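You operate a simulated robot arm through the tools that you are given. There is no shell and no other tool.

The job below is to be done with a simulated robot arm. You get a single attempt, and the scene is never put back.

JOB
Put things in order on the top of the loading table. At the end: the white card (marked "SPARE") from the top of the loading table stands where the long black housing (marked "LEFT") stood; the long orange housing (marked "RIGHT") is on the brown carton (marked "BANDS"); the purple cloth stands where the long green housing (marked "LEFT") stood; the long green housing stands where the white card stood; the long black housing stands where the long orange housing stood; whatever was shut is shut again. Leave all else as you found it, and nothing knocked over.

It is judged by the outcome, as a careful person would: the job done as asked, and still so three seconds after it is handed in. It fails if anything else is knocked over, pushed out of place, dropped, spilled or broken. Flat cloth is picked up by pressing the open fingertips on it (5 to 10 N) and closing them slowly along it; thin cloth reads only 2 to 8 mm in the jaws.

ROBOT AND FRAMES
A 6-joint arm with a two-finger parallel gripper, fixed in place. Base frame: the origin is at the foot of the arm, x ahead of it, y to its left, z up; the work surface is at about z = 0. Units: mm, rad, N and s.
With the tool pointing down near the work surface it reaches from about 160 to 420 mm from the base axis. Its first joint turns from -1.152 to 1.152 rad. Payload 1.57 kg.
Tool frame: the origin (TCP) lies between the finger pads and is the grasp point; the fingertips stand 30 mm ahead of it; z points along the fingers, y is the line along which they close. Largest opening 80 mm; finger width 17, thickness 12; the body of the gripper, 40 by 82 mm, starts 80 mm behind the TCP.
Orientation is told as [roll, pitch, yaw] about the base's x, y, z axes, in that order, counted from this pose: with the fingers straight down and closing along the base's y, the tool's x points along the base's -x, its y along +y and its z along -z.

CONTROLS
- The arm moves only by the tool step_arm. Its argument "commands" is a list that holds one entry, the list of rows, each a list of 7 numbers: the turn, a rotation vector about the base's x, y, z in units of 4 degrees (1.0 is 4 degrees), then the shift along the base's x, y, z in units of 25 mm (1.0 is 25 mm), then the finger opening in mm, from 0 to 80. In form: [[[rx, ry, rz, tx, ty, tz, gripper], ...]]. A call has 1 to 20 rows; each row shifts and turns the commanded pose from where the row before left it. A call with a number of a shift or a turn outside -1 to 1 is refused whole. Rows are played at 5 a second. More than 50 mm and 0.15 rad between two rows, or a gripper value outside its range, and nothing of the call is played. A pose out of reach is approached as far as the arm can. The call stops where the force on the tool passes 40 N (or 10 N more than at its start, if that is more) or the arm is blocked; 0.2 s more then pass. Each finger travels about 153 mm/s and halts on what it meets, pressing with about 29 N; the grip force reading is that of the motor and also rises with nothing between the fingers. The clock runs only during rows and for 0.2 s after the last one: add rows that do not move to give the fingers time. It gives the time, the measured TCP pose, the force on the tool (base axes), the opening and the grip force at its end, in the units of the frame above (readings bear some noise), with the torque about the TCP (base axes, N m) and any sound that the robot's microphone picked up.
- Cameras (640 x 400 px; columns grow to the right, rows downward): "scene" is fixed at [57.7, -341.1, 409.9]; the picture's right is [0.72, -0.69, 0.00], its down [-0.49, -0.51, -0.71] and it looks along [0.49, 0.51, -0.70] (base axes); focal length 214 px, centre (320, 200). "wrist" rides on the gripper at [72, -7, -122] in the tool frame; the picture's right is [0.09, 1.00, 0.00], its down [-0.84, 0.08, -0.54] and it looks along [-0.54, 0.05, 0.84] (tool axes); focal length 238 px, centre (320, 200). There is no depth. A picture from a camera that has moved, and an enlarged one, comes with that camera's place and axes in the base frame and with its lens.
- snapshot(camera): a new picture of that camera. No time passes.
- inspect(camera, box): a new picture of the part [left, top, right, bottom] of that camera's present view, enlarged. No time passes.
- sign_off(): hands the job in; it is judged then, once.

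Nothing tells you positions but the pictures and the camera data. Unless the task says otherwise, let go and move clear before handing in.

The tools are called after ">>>" by a JSON object that holds its "method" and its "body". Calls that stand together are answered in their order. step_arm: Moves the arm, as the interface text tells. Its arguments: {"type":"object","properties":{"commands":{"type":"array","items":{"type":"array","items":{"type":"array","items":{"type":"number"}}}}},"required":["commands"]} The other tools are called the same way: snapshot (camera) takes a picture; inspect (camera, box) takes an enlarged picture of a part of a camera's view; sign_off () hands the job in.

At the start:

```text
time: 0.0
tcp_pos: [214.7, -82.5, 251.3]
tool_rot: [-0.002, -0.001, 0.0]
wrist_force: [-0.3, -0.4, -0.2]
ft_torque: [0.02, -0.01, 0.01]
grip_width: 79.6
finger_force: 0.0
```

scene: 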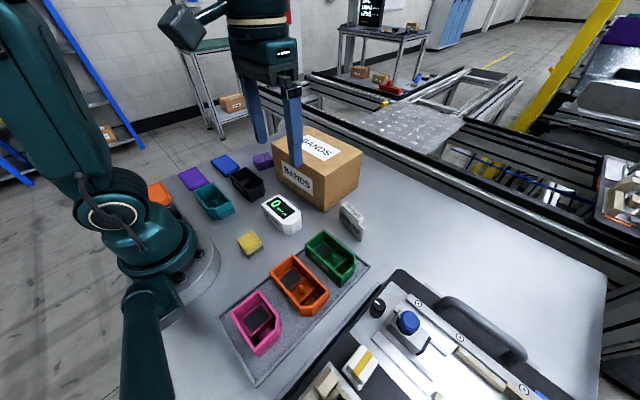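
wrist: 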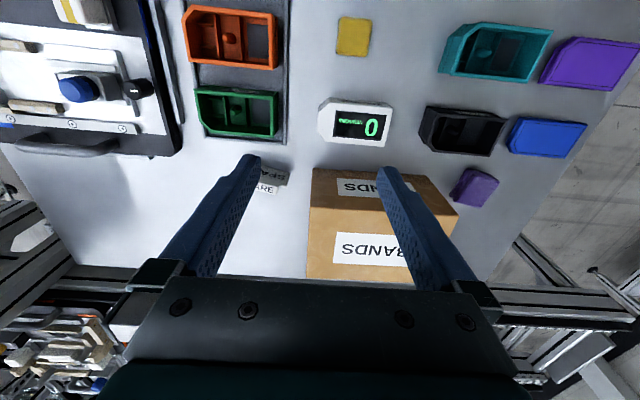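

I see a table with housings (pink, orange, green on a mat; teal, black elsewhere), cloths or flat pieces, a brown BANDS carton and a white SPARE card. I'll look closer before moving anything.

>>> {"method": "inspect", "body": {"camera": "scene", "box": [220, 170, 400, 390]}}

>>> {"method": "inspect", "body": {"camera": "scene", "box": [140, 120, 380, 270]}}

>>> {"method": "inspect", "body": {"camera": "wrist", "box": [160, 0, 640, 300]}}

>>> {"method": "inspect", "body": {"camera": "wrist", "box": [170, 80, 330, 200]}}

>>> {"method": "inspect", "body": {"camera": "scene", "box": [320, 260, 600, 400]}}

```text
1.82 times, centred on (310, 280) of scene
camera zoom: at [57.7, -341.1, 409.9], right [0.72, -0.69, 0.0], down [-0.49, -0.51, -0.71], along [0.49, 0.51, -0.7], focal length 390 px, centre (338, 54)
```

zoom: 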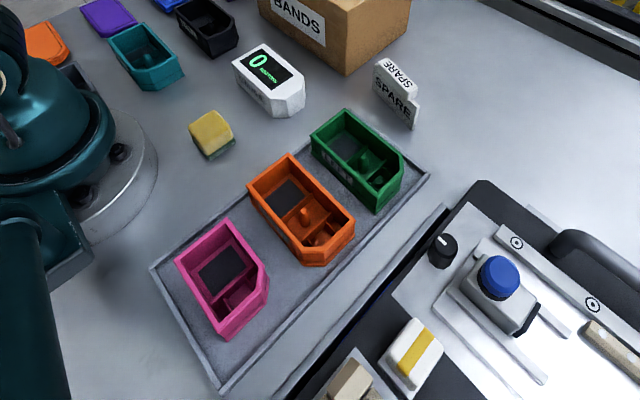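

```text
2.67 times, centred on (260, 195) of scene
camera zoom: at [57.7, -341.1, 409.9], right [0.72, -0.69, 0.0], down [-0.49, -0.51, -0.71], along [0.49, 0.51, -0.7], focal length 572 px, centre (480, 213)
```

zoom: 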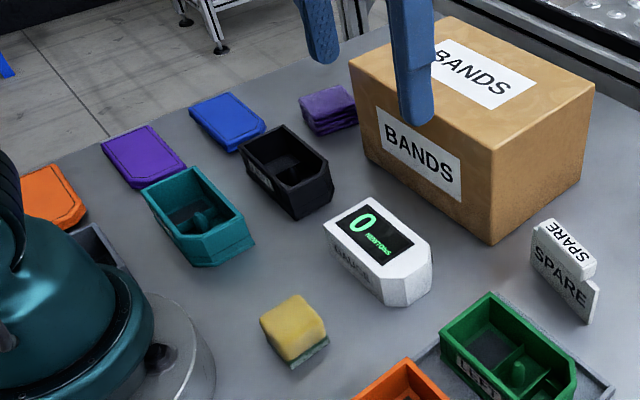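

```text
1.33 times, centred on (400, 150) of wrist
camera zoom: at [142.1, -88.8, 372.5], right [-0.09, 1.0, 0.0], down [0.84, 0.08, 0.54], along [0.54, 0.05, -0.84], focal length 318 px, centre (213, 267)
```

zoom: 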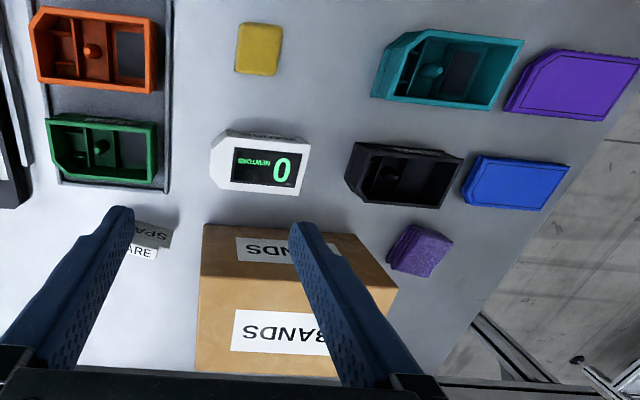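

```text
3.33 times, centred on (250, 140) of wrist
camera zoom: at [142.1, -88.8, 372.5], right [-0.09, 1.0, 0.0], down [0.84, 0.08, 0.54], along [0.54, 0.05, -0.84], focal length 794 px, centre (553, 400)
```

zoom: 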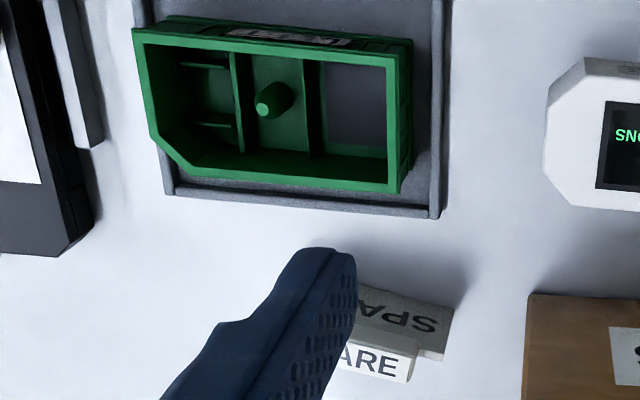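

```text
2.29 times, centred on (460, 330) of scene
camera zoom: at [57.7, -341.1, 409.9], right [0.72, -0.69, 0.0], down [-0.49, -0.51, -0.71], along [0.49, 0.51, -0.7], focal length 490 px, centre (0, -97)
```

zoom: 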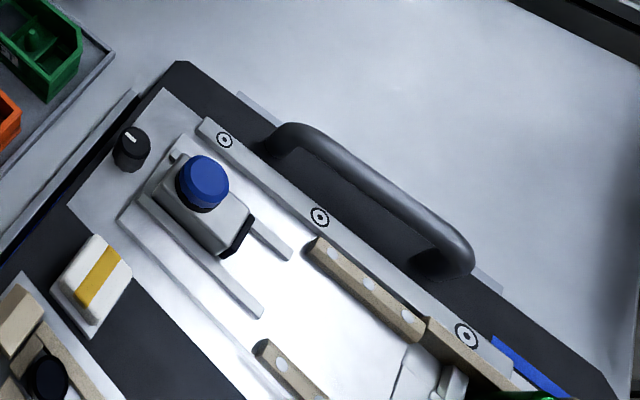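

The layout is an open chain: orange goes to the carton, black to orange's spot, card to black's spot, green to card's spot, and cloth to green's spot. I'll lift the arm and shift it to get clear views of the card and the mat.

>>> {"method": "step_arm", "body": {"commands": [[[0, 0, 0, 0, -0.8, 0.6, 80], [0, 0, 0, 0, -0.8, 0.6, 80], [0, 0, 0, 0, -0.8, 0.6, 80], [0, 0, 0, 0, -0.8, 0.6, 80], [0, 0, 0, 0, 0, 0, 80]]]}}

>>> {"method": "snapshot", "body": {"camera": "wrist"}}

>>> {"method": "snapshot", "body": {"camera": "scene"}}

```text
time: 1.2
tcp_pos: [210.1, -161.7, 300.7]
tool_rot: [0.0, -0.001, -0.001]
wrist_force: [0.2, 0.8, 0.5]
ft_torque: [-0.01, -0.04, -0.01]
grip_width: 79.8
finger_force: 0.1
out of reach, approached as far as the arm can: row 4
```

```text
taken
camera wrist: at [138.1, -167.8, 422.8], right [-0.09, 1.0, 0.0], down [0.84, 0.08, 0.54], along [0.54, 0.05, -0.84], focal length 238 px, centre (320, 200)
```

wrist: 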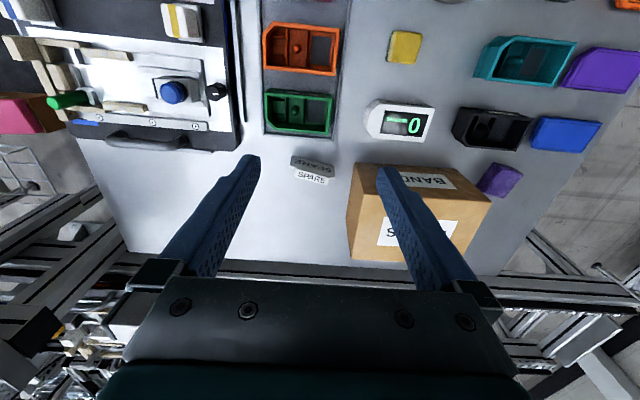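

```text
taken
```

scene: 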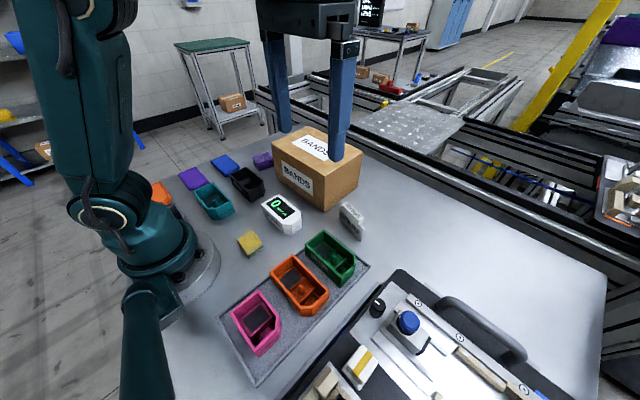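

The arm's ceiling with the tool down is about z=300. I'll zoom in on the card, the tray and the black and purple items to measure them.

>>> {"method": "inspect", "body": {"camera": "wrist", "box": [240, 0, 400, 100]}}

>>> {"method": "inspect", "body": {"camera": "wrist", "box": [240, 80, 400, 180]}}

>>> {"method": "inspect", "body": {"camera": "wrist", "box": [430, 20, 640, 200]}}

>>> {"method": "inspect", "body": {"camera": "scene", "box": [160, 130, 300, 218]}}

>>> {"method": "inspect", "body": {"camera": "scene", "box": [260, 190, 380, 320]}}

>>> {"method": "inspect", "body": {"camera": "scene", "box": [260, 120, 380, 250]}}

```text
4.00 times, centred on (320, 50) of wrist
camera zoom: at [138.1, -167.8, 422.8], right [-0.09, 1.0, 0.0], down [0.84, 0.08, 0.54], along [0.54, 0.05, -0.84], focal length 953 px, centre (320, 800)
```

zoom: 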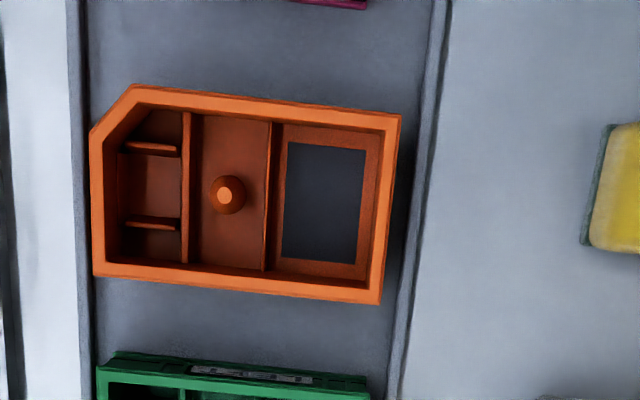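

```text
4.00 times, centred on (320, 130) of wrist
camera zoom: at [138.1, -167.8, 422.8], right [-0.09, 1.0, 0.0], down [0.84, 0.08, 0.54], along [0.54, 0.05, -0.84], focal length 953 px, centre (320, 480)
```

zoom: 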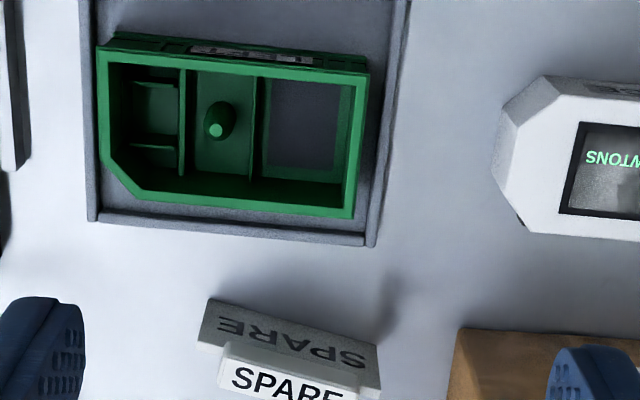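

```text
2.22 times, centred on (535, 110) of wrist
camera zoom: at [138.1, -167.8, 422.8], right [-0.09, 1.0, 0.0], down [0.84, 0.08, 0.54], along [0.54, 0.05, -0.84], focal length 530 px, centre (-158, 400)
```

zoom: 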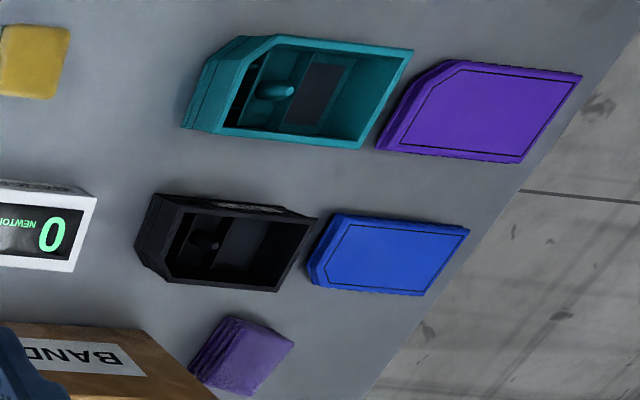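

```text
4.55 times, centred on (230, 174) of scene
camera zoom: at [57.6, -341.1, 409.9], right [0.72, -0.69, 0.0], down [-0.49, -0.51, -0.71], along [0.49, 0.51, -0.7], focal length 975 px, centre (729, 318)
```

zoom: 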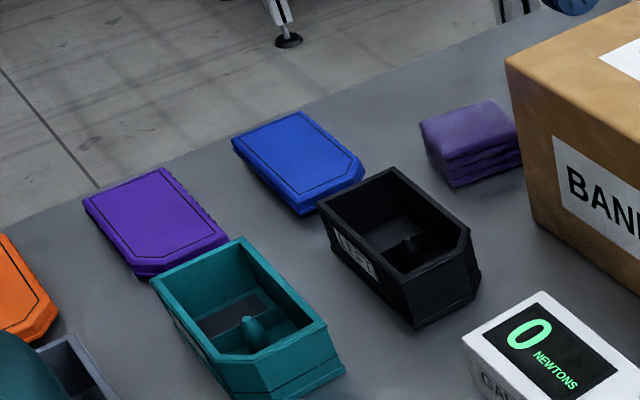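

```text
3.08 times, centred on (320, 255) of scene
camera zoom: at [57.6, -341.1, 409.9], right [0.72, -0.69, 0.0], down [-0.49, -0.51, -0.71], along [0.49, 0.51, -0.7], focal length 660 px, centre (320, 31)
```

zoom: 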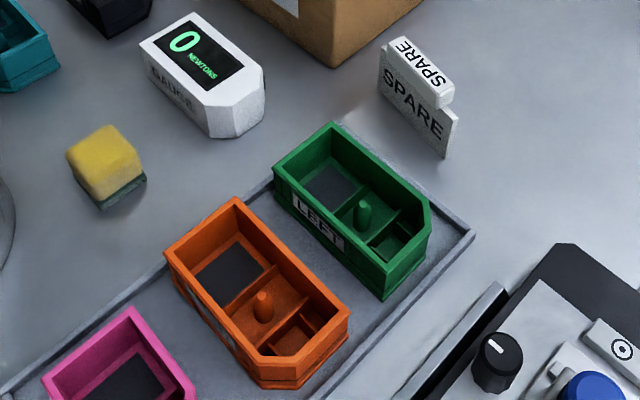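

```text
3.08 times, centred on (320, 185) of scene
camera zoom: at [57.6, -341.1, 409.9], right [0.72, -0.69, 0.0], down [-0.49, -0.51, -0.71], along [0.49, 0.51, -0.7], focal length 660 px, centre (320, 246)
```

zoom: 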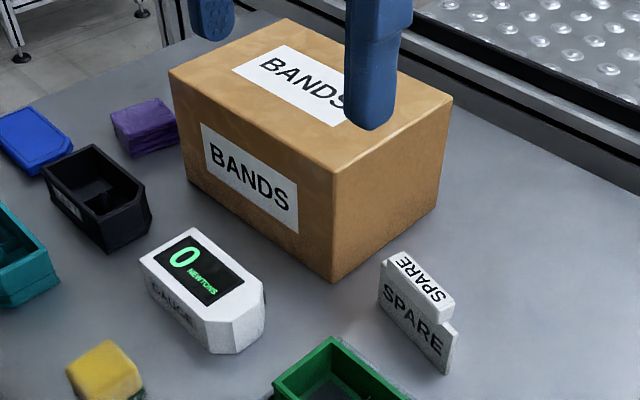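

All housings lie lengthwise along y and are about 60 mm wide. I put orange at about (143,-192), green (228,-193), black (230,127), card (325,-163), cloth (324,206), and the carton about 106 mm tall. I'll turn the tool −90° so it closes along x and hover over the orange housing.

>>> {"method": "step_arm", "body": {"commands": [[[0, 0, -1, -0.134, -0.06, -0.1, 80], [0, 0, -1, -0.134, -0.06, -0.1, 80], [0, 0, -1, -0.134, -0.06, -0.1, 80], [0, 0, -1, -0.134, -0.06, -0.1, 80], [0, 0, -1, -0.134, -0.06, -0.1, 80], [0, 0, -1, -0.134, -0.06, -0.1, 80], [0, 0, -1, -0.134, -0.06, -0.1, 80], [0, 0, -1, -0.134, -0.06, -0.1, 80], [0, 0, -1, -0.134, -0.06, -0.1, 80], [0, 0, -1, -0.134, -0.06, -0.1, 80], [0, 0, -1, -0.134, -0.06, -0.1, 80], [0, 0, -1, -0.134, -0.06, -0.1, 80], [0, 0, -1, -0.134, -0.06, -0.1, 80], [0, 0, -1, -0.134, -0.06, -0.1, 80], [0, 0, -1, -0.134, -0.06, -0.1, 80], [0, 0, -1, -0.134, -0.06, -0.1, 80], [0, 0, -1, -0.134, -0.06, -0.1, 80], [0, 0, -1, -0.134, -0.06, -0.1, 80], [0, 0, -1, -0.134, -0.06, -0.1, 80], [0, 0, -1, -0.134, -0.06, -0.1, 80]]]}}

>>> {"method": "step_arm", "body": {"commands": [[[0, 0, -1, 0, 0, -0.5, 80], [0, 0, -1, 0, 0, -0.5, 80], [0, 0, -0.5, 0, 0, 0, 80], [0, 0, 0, 0, 0, 0, 80], [0, 0, 0, 0, 0, 0, 80]]]}}

>>> {"method": "snapshot", "body": {"camera": "wrist"}}

>>> {"method": "snapshot", "body": {"camera": "scene"}}

```text
time: 5.4
tcp_pos: [142.6, -190.4, 252.3]
tool_rot: [-0.002, -0.002, -1.397]
wrist_force: [0.3, 0.5, 0.6]
ft_torque: [-0.01, 0.01, -0.02]
grip_width: 79.9
finger_force: 0.0
```

```text
time: 6.6
tcp_pos: [142.8, -190.1, 226.6]
tool_rot: [-0.001, -0.002, -1.571]
wrist_force: [0.4, 0.3, -0.9]
ft_torque: [0.0, 0.01, 0.0]
grip_width: 79.9
finger_force: 0.1
```

```text
taken
camera wrist: at [136.3, -117.6, 347.1], right [1.0, 0.09, 0.0], down [0.08, -0.84, 0.54], along [0.05, -0.54, -0.84], focal length 238 px, centre (320, 200)
```

wrist: 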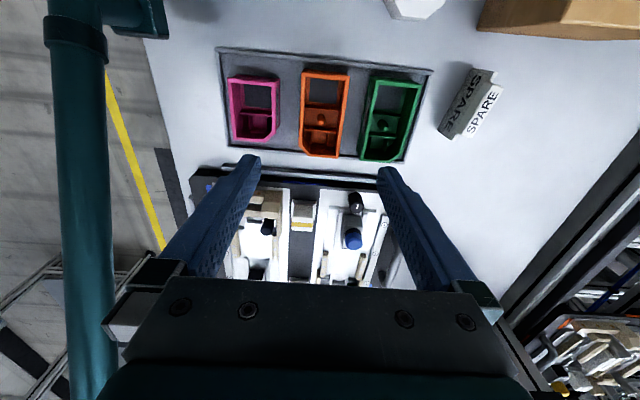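

```text
taken
```

scene: 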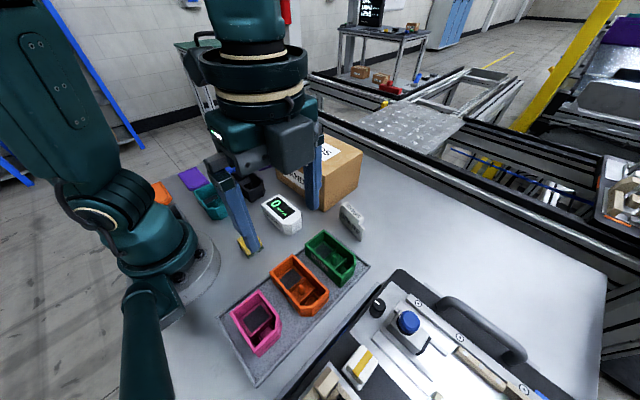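

The gripper is almost directly over the orange housing. I'll zoom in on the tray to measure each housing's centre and angle.

>>> {"method": "inspect", "body": {"camera": "wrist", "box": [210, 40, 450, 180]}}

>>> {"method": "inspect", "body": {"camera": "wrist", "box": [400, 40, 540, 160]}}

```text
2.67 times, centred on (330, 110) of wrist
camera zoom: at [136.3, -117.6, 347.1], right [1.0, 0.09, 0.0], down [0.08, -0.84, 0.54], along [0.05, -0.54, -0.84], focal length 636 px, centre (293, 440)
```

zoom: 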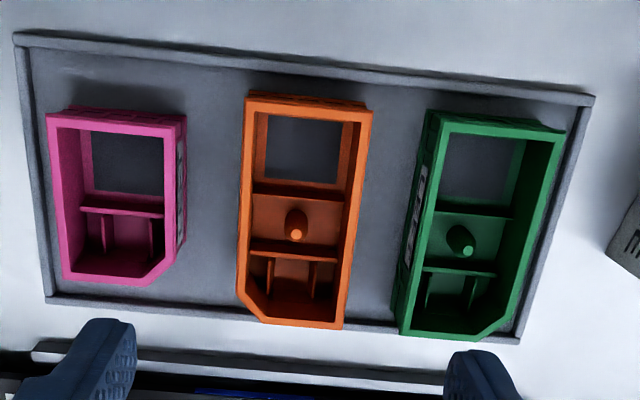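

```text
3.33 times, centred on (470, 100) of wrist
camera zoom: at [136.3, -117.6, 347.1], right [1.0, 0.09, 0.0], down [0.08, -0.84, 0.54], along [0.05, -0.54, -0.84], focal length 794 px, centre (-180, 533)
```

zoom: 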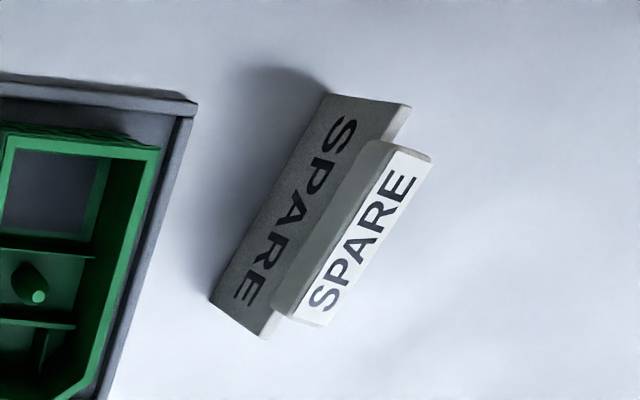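

Orange measures x 118–173 and y −142…−243, centred near (146,−192.6) and axis-aligned, with ~28 mm gaps to its neighbours. I'll narrow the opening to 68, centre, and go down to z≈110 to check alignment.

>>> {"method": "step_arm", "body": {"commands": [[[0, 0, 0, 0.128, -0.1, -0.6, 68], [0, 0, 0, 0, 0, -0.8, 68], [0, 0, 0, 0, 0, -0.8, 68], [0, 0, 0, 0, 0, -0.8, 68], [0, 0, 0, 0, 0, -0.8, 68], [0, 0, 0, 0, 0, -0.8, 68], [0, 0, 0, 0, 0, 0, 68], [0, 0, 0, 0, 0, 0, 68]]]}}

>>> {"method": "snapshot", "body": {"camera": "wrist"}}

>>> {"method": "inspect", "body": {"camera": "scene", "box": [220, 190, 400, 390]}}

```text
time: 8.4
tcp_pos: [145.2, -192.7, 112.3]
tool_rot: [-0.001, -0.001, -1.572]
wrist_force: [0.6, -0.3, -1.0]
ft_torque: [0.0, -0.01, -0.01]
grip_width: 68.1
finger_force: 0.1
```

```text
taken
camera wrist: at [139.5, -119.6, 233.0], right [1.0, 0.09, 0.0], down [0.08, -0.84, 0.54], along [0.05, -0.54, -0.84], focal length 238 px, centre (320, 200)
```

wrist: 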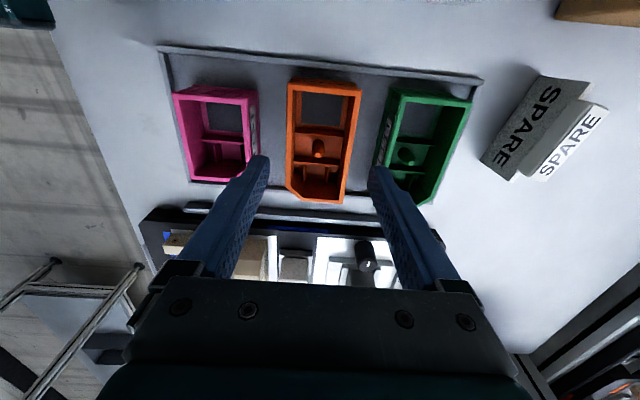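

```text
2.00 times, centred on (310, 290) of scene
camera zoom: at [57.7, -341.1, 409.9], right [0.72, -0.69, 0.0], down [-0.49, -0.51, -0.71], along [0.49, 0.51, -0.7], focal length 429 px, centre (340, 20)
```

zoom: 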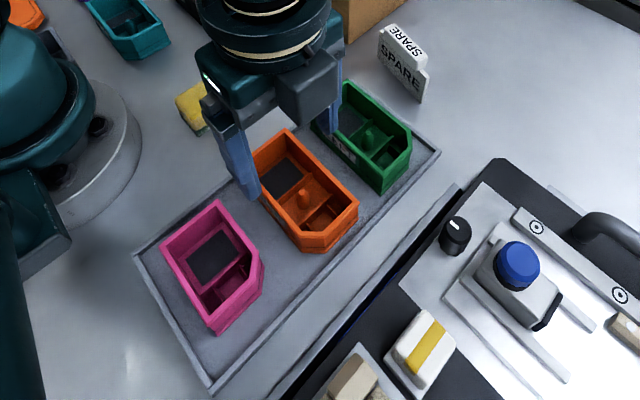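

>>> {"method": "inspect", "body": {"camera": "wrist", "box": [240, 60, 400, 220]}}

>>> {"method": "inspect", "body": {"camera": "wrist", "box": [360, 60, 620, 220]}}

```text
2.50 times, centred on (320, 140) of wrist
camera zoom: at [139.5, -119.6, 233.0], right [1.0, 0.09, 0.0], down [0.08, -0.84, 0.54], along [0.05, -0.54, -0.84], focal length 596 px, centre (320, 350)
```

zoom: 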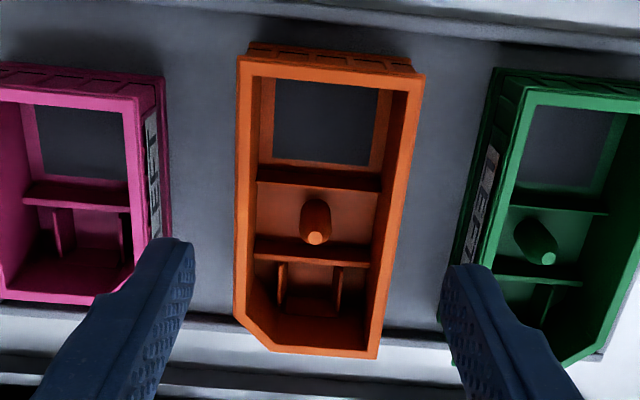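

```text
2.46 times, centred on (490, 140) of wrist
camera zoom: at [139.5, -119.6, 233.0], right [1.0, 0.09, 0.0], down [0.08, -0.84, 0.54], along [0.05, -0.54, -0.84], focal length 587 px, centre (-98, 348)
```

zoom: 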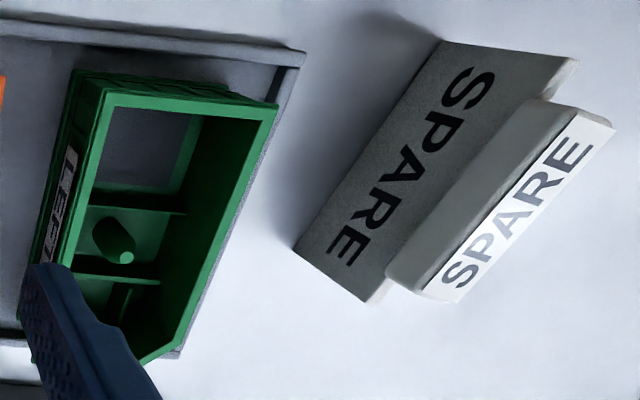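

Orange's rim is at z≈47, 54 mm wide, centred at (145,−192), so the gripper is aligned. I'll descend to TCP z≈39 and check before closing.

>>> {"method": "step_arm", "body": {"commands": [[[0, 0, 0, 0, 0, -0.6, 68], [0, 0, 0, 0, 0, -0.6, 68], [0, 0, 0, 0, 0, -0.6, 68], [0, 0, 0, 0, 0, -0.6, 68], [0, 0, 0, 0, 0, -0.5, 68], [0, 0, 0, 0, 0, 0, 68]]]}}

>>> {"method": "snapshot", "body": {"camera": "wrist"}}

>>> {"method": "inspect", "body": {"camera": "scene", "box": [220, 190, 400, 390]}}

```text
time: 9.8
tcp_pos: [143.8, -191.2, 39.7]
tool_rot: [-0.001, 0.0, -1.57]
wrist_force: [0.4, 1.0, 0.5]
ft_torque: [-0.01, 0.0, 0.05]
grip_width: 68.1
finger_force: 0.1
```

```text
taken
camera wrist: at [138.6, -119.0, 160.1], right [1.0, 0.09, 0.0], down [0.08, -0.84, 0.54], along [0.05, -0.54, -0.84], focal length 238 px, centre (320, 200)
```

wrist: 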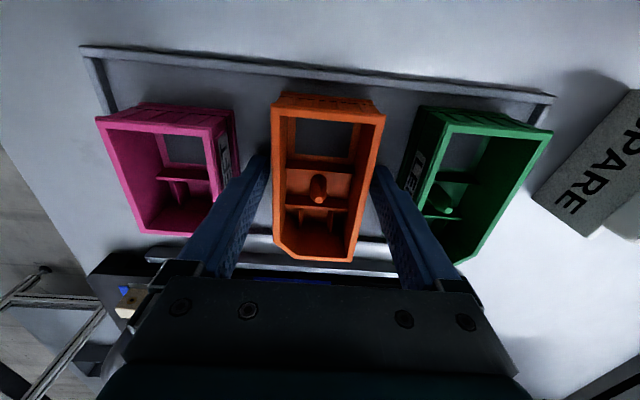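

```text
2.00 times, centred on (310, 290) of scene
camera zoom: at [57.7, -341.1, 409.9], right [0.72, -0.69, 0.0], down [-0.49, -0.51, -0.71], along [0.49, 0.51, -0.7], focal length 429 px, centre (340, 20)
```

zoom: 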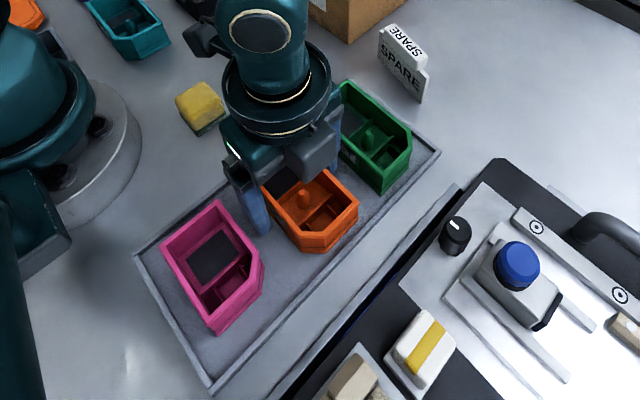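

The fingers straddle orange cleanly, so I'll close on it and lift slightly.

>>> {"method": "step_arm", "body": {"commands": [[[0, 0, 0, 0, 0, 0, 60], [0, 0, 0, 0, 0, 0, 54], [0, 0, 0, 0, 0, 0, 48], [0, 0, 0, 0, 0, 0, 42], [0, 0, 0, 0, 0, 0, 40], [0, 0, 0, 0, 0, 0, 40]]]}}

>>> {"method": "step_arm", "body": {"commands": [[[0, 0, 0, 0, 0, 0.2, 40], [0, 0, 0, 0, 0, 0.4, 40], [0, 0, 0, 0, 0, 0.8, 40], [0, 0, 0, 0, 0, 0.8, 40], [0, 0, 0, 0, 0, 0, 40]]]}}

>>> {"method": "snapshot", "body": {"camera": "wrist"}}

>>> {"method": "snapshot", "body": {"camera": "scene"}}

```text
time: 11.2
tcp_pos: [145.4, -190.9, 38.7]
tool_rot: [-0.001, -0.003, -1.571]
wrist_force: [0.2, 0.3, 0.5]
ft_torque: [0.07, -0.01, 0.0]
grip_width: 53.5
finger_force: 29.2
```

```text
time: 12.4
tcp_pos: [145.6, -191.6, 93.2]
tool_rot: [-0.001, -0.003, -1.57]
wrist_force: [0.1, -0.4, -1.8]
ft_torque: [0.01, 0.02, 0.03]
grip_width: 53.5
finger_force: 29.1
```

```text
taken
camera wrist: at [138.8, -119.4, 214.4], right [1.0, 0.09, 0.0], down [0.08, -0.84, 0.54], along [0.05, -0.54, -0.84], focal length 238 px, centre (320, 200)
```

wrist: 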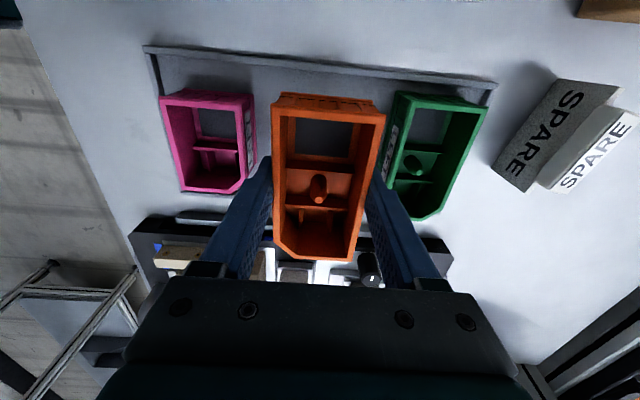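

```text
taken
```

scene: 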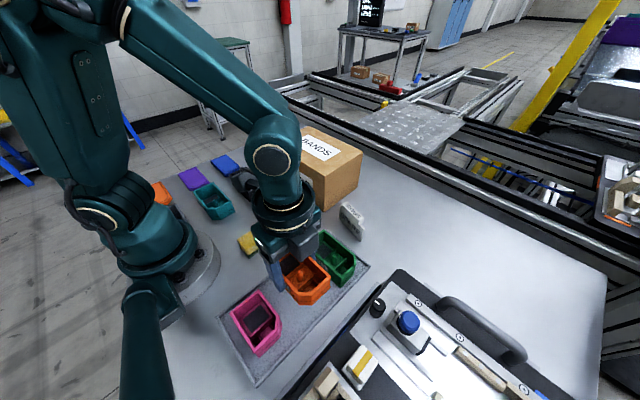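

Orange is held securely. I'll lift it to z≈190 and carry it to just above the carton top.

>>> {"method": "step_arm", "body": {"commands": [[[0, 0, 0, 0, 0, 1, 40], [0, 0, 0, 0, 0, 1, 40], [0, 0, 0, 0, 0, 1, 40], [0, 0, 0, 0, 0, 0.9, 40], [0, 0, 0, 0.3, 0.3, 0, 40], [0, 0, 0, 0.6, 0.6, 0, 40], [0, 0, 0, 0.7, 0.63, 0, 40], [0, 0, 0, 0.7, 0.63, 0, 40], [0, 0, 0, 0.7, 0.63, 0, 40], [0, 0, 0, 0.7, 0.63, 0, 40], [0, 0, 0, 0.7, 0.63, 0, 40], [0, 0, 0, 0.7, 0.63, 0, 40], [0, 0, 0, 0.7, 0.63, 0, 40], [0, 0, 0, 0.7, 0.63, 0, 40], [0, 0, 0, 0.7, 0.63, 0, 40], [0, 0, 0, 0.7, 0.63, 0, 40], [0, 0, 0, 0.7, 0.63, 0, 40], [0, 0, 0, 0.6, 0.4, 0, 40], [0, 0, 0, 0, 0, 0, 40]]]}}

>>> {"method": "snapshot", "body": {"camera": "wrist"}}

>>> {"method": "snapshot", "body": {"camera": "scene"}}

```text
time: 16.4
tcp_pos: [373.4, 12.5, 190.4]
tool_rot: [-0.001, -0.002, -1.572]
wrist_force: [-0.5, 0.1, -0.3]
ft_torque: [-0.01, -0.01, -0.02]
grip_width: 53.8
finger_force: 28.7
out of reach, approached as far as the arm can: row 18
```

```text
taken
camera wrist: at [367.1, 86.3, 311.5], right [1.0, 0.09, 0.0], down [0.08, -0.84, 0.54], along [0.05, -0.54, -0.84], focal length 238 px, centre (320, 200)
```

wrist: 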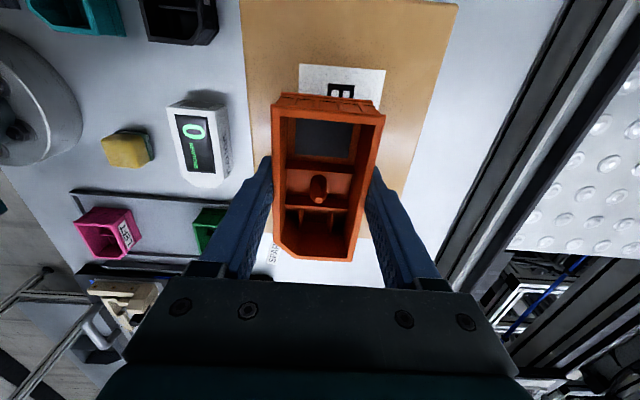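

```text
taken
```

scene: 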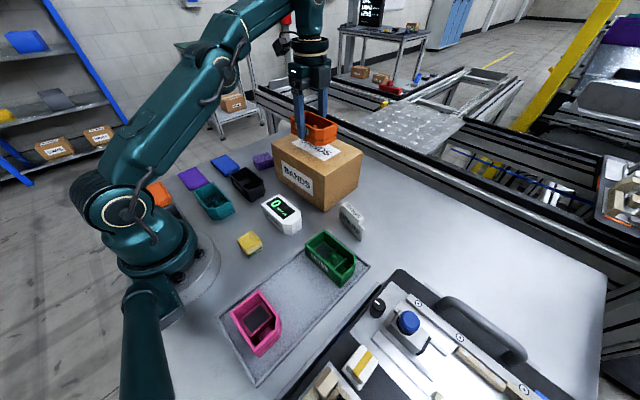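

The carton top spans about x 312–455, y −88…125, and the housing hangs well inside it. I'll lower in stages and watch the force.

>>> {"method": "step_arm", "body": {"commands": [[[0, 0, 0, 0, 0, -0.4, 40], [0, 0, 0, 0, 0, -0.4, 40], [0, 0, 0, 0, 0, -0.4, 40], [0, 0, 0, 0, 0, -0.2, 40], [0, 0, 0, 0, 0, 0, 40]]]}}

>>> {"method": "inspect", "body": {"camera": "scene", "box": [260, 90, 380, 220]}}

```text
time: 17.6
tcp_pos: [372.8, 12.8, 155.1]
tool_rot: [0.001, -0.003, -1.57]
wrist_force: [-0.7, 0.7, 0.5]
ft_torque: [0.01, -0.04, -0.01]
grip_width: 53.6
finger_force: 28.6
```

```text
3.08 times, centred on (320, 155) of scene
camera zoom: at [57.6, -341.1, 409.9], right [0.72, -0.69, 0.0], down [-0.49, -0.51, -0.71], along [0.49, 0.51, -0.7], focal length 660 px, centre (320, 338)
```

zoom: 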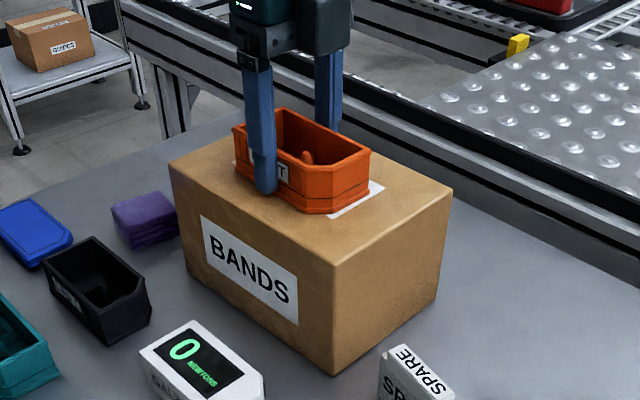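

>>> {"method": "step_arm", "body": {"commands": [[[0, 0, 0, 0, 0, -0.1, 40], [0, 0, 0, 0, 0, -0.1, 40], [0, 0, 0, 0, 0, 0, 40]]]}}

>>> {"method": "step_arm", "body": {"commands": [[[0, 0, 0, 0, 0, -0.1, 40], [0, 0, 0, 0, 0, 0, 40]]]}}

>>> {"method": "step_arm", "body": {"commands": [[[0, 0, 0, 0, 0, -0.1, 40], [0, 0, 0, 0, 0, 0, 40]]]}}

```text
time: 18.1
tcp_pos: [373.3, 12.2, 154.1]
tool_rot: [0.003, -0.003, -1.568]
wrist_force: [-0.5, 1.0, 6.3]
ft_torque: [0.28, 0.24, -0.02]
grip_width: 53.7
finger_force: 29.3
stopped in row 2: the force on the tool passed its limit at 47 N (the readings are from after the stop); the commanded pose is now the measured one
```

```text
time: 18.7
tcp_pos: [373.3, 12.9, 154.0]
tool_rot: [0.007, -0.003, -1.571]
wrist_force: [-2.9, 0.2, 29.7]
ft_torque: [-0.07, 0.87, 0.01]
grip_width: 53.4
finger_force: 29.4
```

```text
time: 19.3
tcp_pos: [373.0, 12.9, 151.0]
tool_rot: [0.007, -0.004, -1.57]
wrist_force: [-0.4, -0.4, 30.3]
ft_torque: [-0.02, 0.48, 0.03]
grip_width: 53.9
finger_force: 29.2
```

It made contact at about z=153 and is now pressing at ~30 N, which is more than needed. I'll ease up a little, then open the fingers just enough to let go.

>>> {"method": "step_arm", "body": {"commands": [[[0, 0, 0, 0, 0, 0.06, 40], [0, 0, 0, 0, 0, 0, 40]]]}}

>>> {"method": "inspect", "body": {"camera": "scene", "box": [260, 90, 380, 220]}}

```text
time: 19.9
tcp_pos: [372.6, 13.5, 149.9]
tool_rot: [0.003, -0.004, -1.57]
wrist_force: [2.7, -1.9, 13.0]
ft_torque: [-0.22, -0.03, 0.01]
grip_width: 53.9
finger_force: 28.8
```

```text
3.08 times, centred on (320, 155) of scene
camera zoom: at [57.6, -341.1, 409.9], right [0.72, -0.69, 0.0], down [-0.49, -0.51, -0.71], along [0.49, 0.51, -0.7], focal length 660 px, centre (320, 338)
```

zoom: 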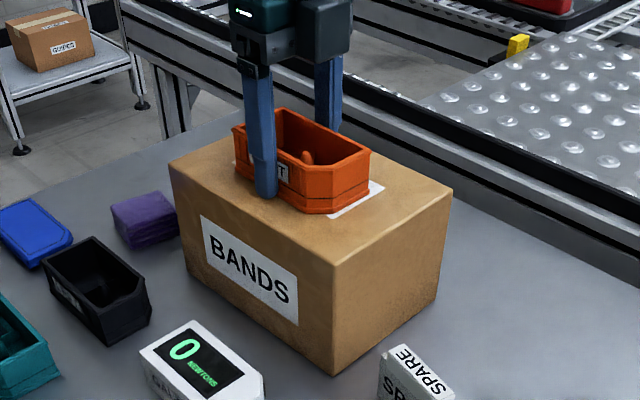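

>>> {"method": "step_arm", "body": {"commands": [[[0, 0, 0, 0, 0, 0, 55], [0, 0, 0, 0, 0, 0, 60], [0, 0, 0, 0, 0, 0, 68], [0, 0, 0, 0, 0, 0, 70], [0, 0, 0, 0, 0, 0.2, 70], [0, 0, 0, 0, 0, 0.5, 70], [0, 0, 0, -0.2, 0, 0.7, 70], [0, 0, 0, -0.4, 0, 0.6, 70], [0, 0, 0, 0, 0, 0, 70]]]}}

>>> {"method": "snapshot", "body": {"camera": "wrist"}}

>>> {"method": "inspect", "body": {"camera": "scene", "box": [260, 90, 380, 220]}}

```text
time: 21.9
tcp_pos: [357.1, 11.6, 200.4]
tool_rot: [0.002, -0.004, -1.571]
wrist_force: [0.1, -0.2, -1.0]
ft_torque: [0.03, 0.0, -0.01]
grip_width: 70.0
finger_force: 0.1
```

```text
taken
camera wrist: at [350.4, 85.2, 322.0], right [1.0, 0.09, 0.0], down [0.08, -0.84, 0.54], along [0.05, -0.54, -0.84], focal length 238 px, centre (320, 200)
```

wrist: 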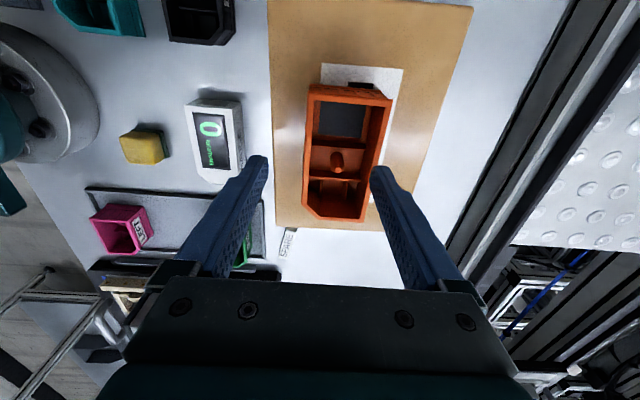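

```text
3.08 times, centred on (320, 155) of scene
camera zoom: at [57.6, -341.1, 409.9], right [0.72, -0.69, 0.0], down [-0.49, -0.51, -0.71], along [0.49, 0.51, -0.7], focal length 660 px, centre (320, 338)
```

zoom: 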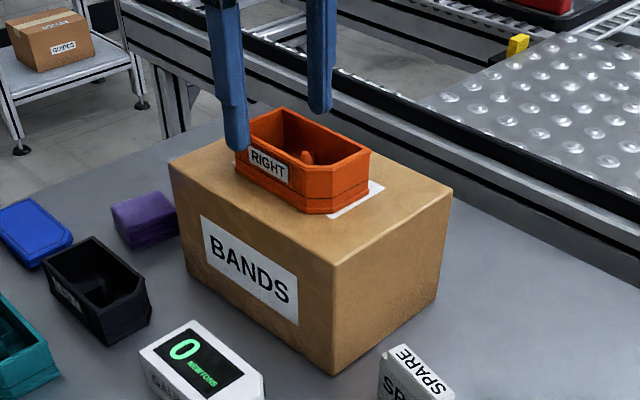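

Orange sits on the carton. Next is the black housing near (230,127). I'll raise a little, move above it and look.

>>> {"method": "step_arm", "body": {"commands": [[[0, 0, 0, -0.2, 0, 0.6, 70], [0, 0, 0, -0.6, 0.5, 0.2, 70], [0, 0, 0, -0.7, 0.7, 0, 70], [0, 0, 0, -0.7, 0.7, 0, 70], [0, 0, 0, -0.7, 0.7, 0, 70], [0, 0, 0, -0.7, 0.7, 0, 70], [0, 0, 0, -0.7, 0.7, 0, 70], [0, 0, 0, -0.78, 0.6, 0, 70], [0, 0, 0, 0, 0, 0, 70]]]}}

>>> {"method": "snapshot", "body": {"camera": "wrist"}}

>>> {"method": "inspect", "body": {"camera": "wrist", "box": [220, 30, 480, 200]}}

```text
time: 23.9
tcp_pos: [230.2, 128.4, 220.9]
tool_rot: [0.003, -0.002, -1.571]
wrist_force: [-0.3, 0.9, -1.0]
ft_torque: [0.03, 0.01, 0.01]
grip_width: 69.9
finger_force: 0.0
```

```text
taken
camera wrist: at [223.1, 201.4, 341.9], right [1.0, 0.09, 0.0], down [0.08, -0.84, 0.54], along [0.05, -0.54, -0.84], focal length 238 px, centre (320, 200)
```

wrist: 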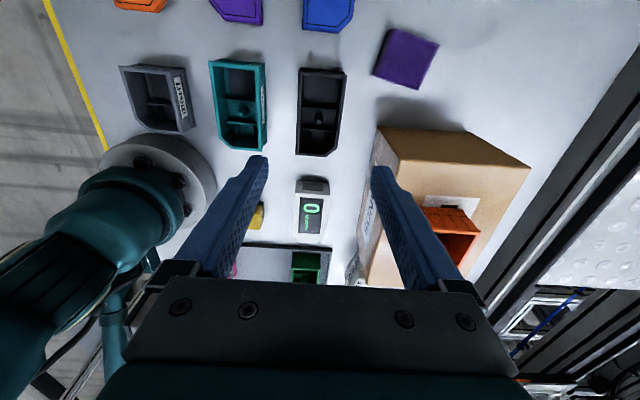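

```text
2.35 times, centred on (350, 115) of wrist
camera zoom: at [223.1, 201.4, 341.9], right [1.0, 0.09, 0.0], down [0.08, -0.84, 0.54], along [0.05, -0.54, -0.84], focal length 561 px, centre (249, 400)
```

zoom: 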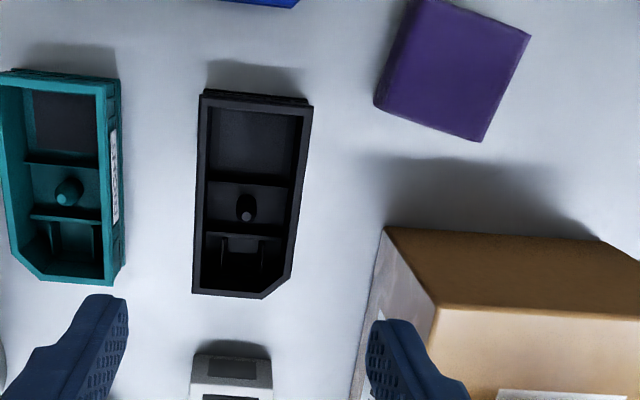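

Black's rim spans x 202–255 and y 79–179, centred at (228.4,129). There is plenty of room on both sides, so I'll descend onto it.

>>> {"method": "step_arm", "body": {"commands": [[[0, 0, 0, -0.07, 0.02, -1, 68], [0, 0, 0, 0, 0, -1, 68], [0, 0, 0, 0, 0, -1, 68], [0, 0, 0, 0, 0, -1, 68], [0, 0, 0, 0, 0, -0.8, 68], [0, 0, 0, 0, 0, 0, 68]]]}}

>>> {"method": "snapshot", "body": {"camera": "wrist"}}

```text
time: 25.3
tcp_pos: [229.2, 128.5, 101.4]
tool_rot: [0.005, -0.004, -1.572]
wrist_force: [0.0, -0.4, -0.9]
ft_torque: [0.0, 0.0, 0.01]
grip_width: 67.9
finger_force: 0.0
```

```text
taken
camera wrist: at [222.7, 200.8, 222.0], right [1.0, 0.09, 0.0], down [0.08, -0.84, 0.54], along [0.05, -0.54, -0.84], focal length 238 px, centre (320, 200)
```

wrist: 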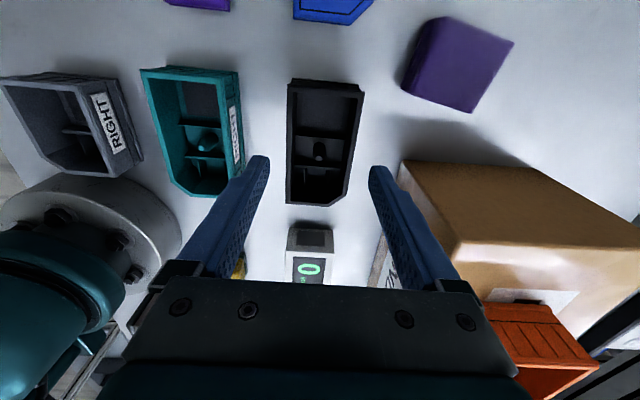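

>>> {"method": "step_arm", "body": {"commands": [[[0, 0, 0, 0, 0, -0.7, 68], [0, 0, 0, 0, 0, -0.7, 68], [0, 0, 0, 0, 0, -0.6, 68], [0, 0, 0, 0, 0, -0.5, 68], [0, 0, 0, 0, 0, 0, 68]]]}}

>>> {"method": "snapshot", "body": {"camera": "wrist"}}

```text
time: 26.5
tcp_pos: [229.0, 128.5, 38.2]
tool_rot: [0.003, 0.0, -1.569]
wrist_force: [0.6, 0.2, 0.1]
ft_torque: [0.01, 0.01, -0.02]
grip_width: 67.9
finger_force: 0.1
```

```text
taken
camera wrist: at [222.6, 200.7, 159.1], right [1.0, 0.09, 0.0], down [0.08, -0.84, 0.54], along [0.05, -0.54, -0.84], focal length 238 px, centre (320, 200)
```

wrist: 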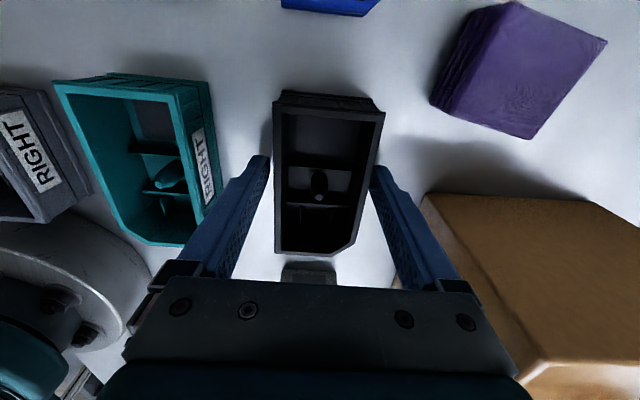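

>>> {"method": "step_arm", "body": {"commands": [[[0, 0, 0, 0, 0, 0, 60], [0, 0, 0, 0, 0, 0, 54], [0, 0, 0, 0, 0, 0, 48], [0, 0, 0, 0, 0, 0, 42], [0, 0, 0, 0, 0, 0, 40], [0, 0, 0, 0, 0, 0, 40], [0, 0, 0, 0, 0, 0.2, 40], [0, 0, 0, 0, 0, 0.4, 40], [0, 0, 0, 0, 0, 0.8, 40], [0, 0, 0, 0, 0, 0.8, 40], [0, 0, 0, 0, 0, 0, 40]]]}}

>>> {"method": "snapshot", "body": {"camera": "wrist"}}

```text
time: 28.9
tcp_pos: [229.2, 129.4, 92.1]
tool_rot: [0.004, -0.003, -1.571]
wrist_force: [-0.4, -0.8, -1.3]
ft_torque: [0.01, 0.01, 0.01]
grip_width: 53.2
finger_force: 28.2
```

```text
taken
camera wrist: at [222.2, 201.9, 214.1], right [1.0, 0.09, 0.0], down [0.08, -0.84, 0.54], along [0.05, -0.54, -0.84], focal length 238 px, centre (320, 200)
```

wrist: 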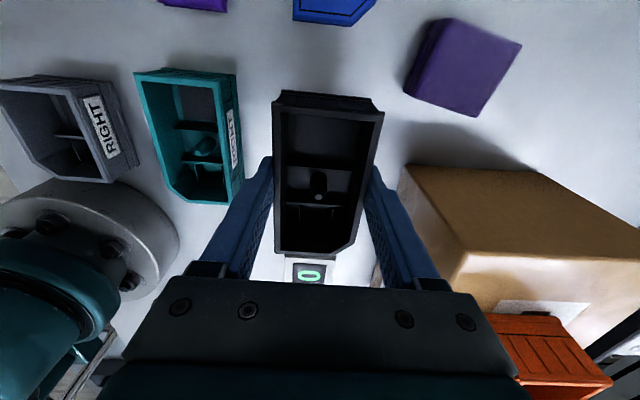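

Black is held. I'll carry it at z≈150 to orange's old spot, with the TCP at (145.3,−192).

>>> {"method": "step_arm", "body": {"commands": [[[0, 0, 0, 0, 0, 1, 40], [0, 0, 0, 0, 0, 1, 40], [0, 0, 0, 0, 0, 0.3, 40], [0, 0, 0, -0.1, -0.4, 0, 40], [0, 0, 0, -0.21, -0.8, 0, 40], [0, 0, 0, -0.21, -0.83, 0, 40], [0, 0, 0, -0.21, -0.83, 0, 40], [0, 0, 0, -0.21, -0.83, 0, 40], [0, 0, 0, -0.21, -0.83, 0, 40], [0, 0, 0, -0.21, -0.83, 0, 40], [0, 0, 0, -0.21, -0.83, 0, 40], [0, 0, 0, -0.21, -0.83, 0, 40], [0, 0, 0, -0.21, -0.83, 0, 40], [0, 0, 0, -0.21, -0.83, 0, 40], [0, 0, 0, -0.21, -0.83, 0, 40], [0, 0, 0, -0.21, -0.83, 0, 40], [0, 0, 0, -0.21, -0.83, 0, 40], [0, 0, 0, -0.21, -0.83, 0, 40], [0, 0, 0, -0.21, -0.83, 0, 40], [0, 0, 0, 0, 0, 0, 40]]]}}

>>> {"method": "snapshot", "body": {"camera": "wrist"}}

```text
time: 33.1
tcp_pos: [149.1, -193.8, 148.4]
tool_rot: [0.005, -0.003, -1.572]
wrist_force: [-0.1, -0.3, -1.0]
ft_torque: [0.0, -0.02, -0.01]
grip_width: 53.6
finger_force: 28.7
```

```text
taken
camera wrist: at [142.1, -120.3, 270.8], right [1.0, 0.09, 0.0], down [0.08, -0.84, 0.54], along [0.05, -0.54, -0.84], focal length 238 px, centre (320, 200)
```

wrist: 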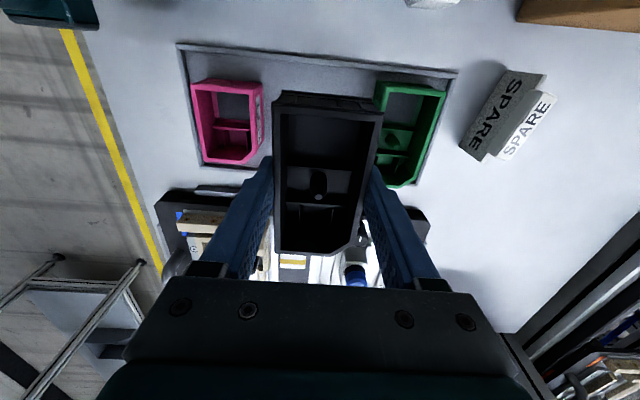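

>>> {"method": "step_arm", "body": {"commands": [[[0, 0, 0, -0.15, 0.07, -0.6, 40], [0, 0, 0, 0, 0, -0.9, 40], [0, 0, 0, 0, 0, -0.9, 40], [0, 0, 0, 0, 0, -0.9, 40], [0, 0, 0, 0, 0, -0.7, 40], [0, 0, 0, 0, 0, 0, 40]]]}}

>>> {"method": "inspect", "body": {"camera": "scene", "box": [220, 190, 400, 390]}}

>>> {"method": "snapshot", "body": {"camera": "wrist"}}

```text
time: 34.5
tcp_pos: [143.2, -190.3, 50.6]
tool_rot: [0.004, -0.003, -1.571]
wrist_force: [-0.1, -0.1, -0.9]
ft_torque: [0.02, 0.03, -0.04]
grip_width: 53.5
finger_force: 28.8
```

```text
2.00 times, centred on (310, 290) of scene
camera zoom: at [57.7, -341.1, 409.9], right [0.72, -0.69, 0.0], down [-0.49, -0.51, -0.71], along [0.49, 0.51, -0.7], focal length 429 px, centre (340, 20)
```

zoom: 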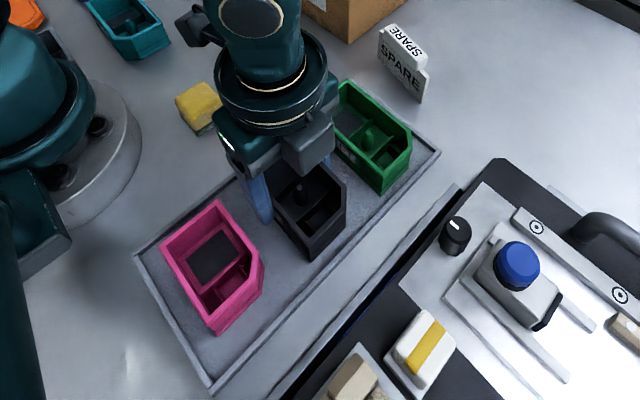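

```text
taken
camera wrist: at [136.6, -118.1, 172.7], right [1.0, 0.09, 0.0], down [0.08, -0.84, 0.54], along [0.05, -0.54, -0.84], focal length 238 px, centre (320, 200)
```

wrist: 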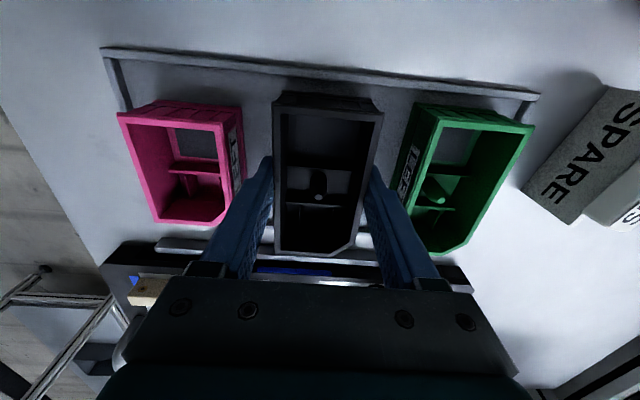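

>>> {"method": "step_arm", "body": {"commands": [[[0, 0, 0, 0.06, -0.05, -0.2, 40], [0, 0, 0, 0, 0, -0.12, 40], [0, 0, 0, 0, 0, 0, 40]]]}}

```text
time: 35.3
tcp_pos: [144.6, -192.5, 42.6]
tool_rot: [0.003, -0.001, -1.572]
wrist_force: [0.0, -0.2, -0.7]
ft_torque: [0.0, 0.03, 0.01]
grip_width: 53.4
finger_force: 29.2
```

>>> {"method": "step_arm", "body": {"commands": [[[0, 0, 0, 0, 0, -0.06, 40], [0, 0, 0, 0, 0, 0, 40]]]}}

```text
time: 35.9
tcp_pos: [146.2, -191.6, 42.4]
tool_rot: [0.004, -0.004, -1.57]
wrist_force: [-0.7, 6.0, 29.6]
ft_torque: [0.08, 0.24, 0.02]
grip_width: 53.7
finger_force: 28.8
```

It touched down, so I'll ease off the pressure slightly, release and rise.

>>> {"method": "step_arm", "body": {"commands": [[[0, 0, 0, 0, 0, 0.03, 40], [0, 0, 0, 0, 0, 0, 54], [0, 0, 0, 0, 0, 0, 58], [0, 0, 0, 0, 0, 0, 64], [0, 0, 0, 0, 0, 0, 66], [0, 0, 0, 0, 0, 0.2, 66], [0, 0, 0, 0, 0, 0.5, 66], [0, 0, 0, 0, 0, 0.8, 66], [0, 0, 0, 0, 0, 1, 66], [0, 0, 0, 0, 0, 1, 66], [0, 0, 0, 0, 0, 1, 66], [0, 0, 0, 0, 0, 0, 66]]]}}

>>> {"method": "snapshot", "body": {"camera": "wrist"}}

>>> {"method": "inspect", "body": {"camera": "scene", "box": [220, 190, 400, 390]}}

```text
time: 38.5
tcp_pos: [145.9, -193.1, 155.2]
tool_rot: [0.004, -0.001, -1.571]
wrist_force: [-0.3, 0.4, 0.1]
ft_torque: [0.0, 0.0, -0.01]
grip_width: 66.0
finger_force: 0.1
```

```text
taken
camera wrist: at [140.2, -120.6, 276.3], right [1.0, 0.09, 0.0], down [0.08, -0.84, 0.54], along [0.05, -0.54, -0.84], focal length 238 px, centre (320, 200)
```

wrist: 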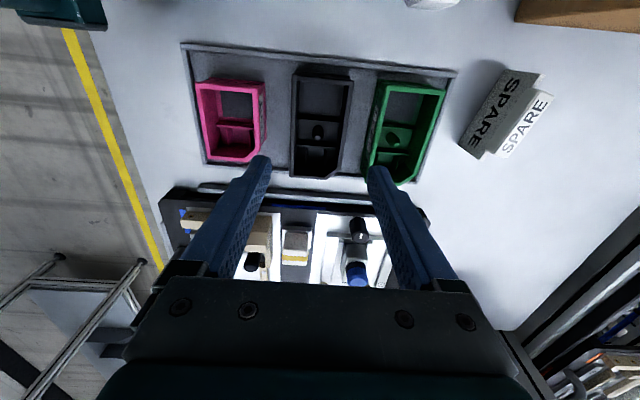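

```text
2.00 times, centred on (310, 290) of scene
camera zoom: at [57.6, -341.1, 409.9], right [0.72, -0.69, 0.0], down [-0.49, -0.51, -0.71], along [0.49, 0.51, -0.7], focal length 429 px, centre (340, 20)
```

zoom: 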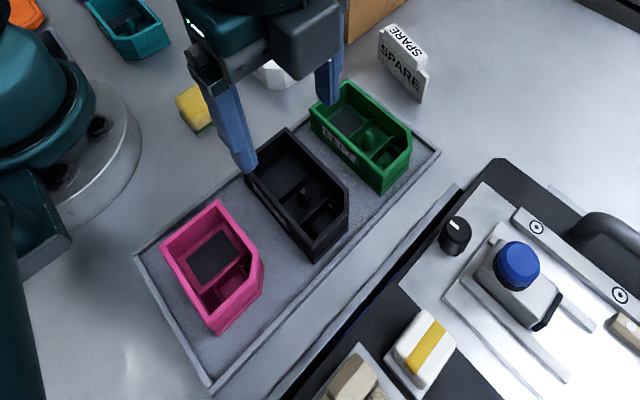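

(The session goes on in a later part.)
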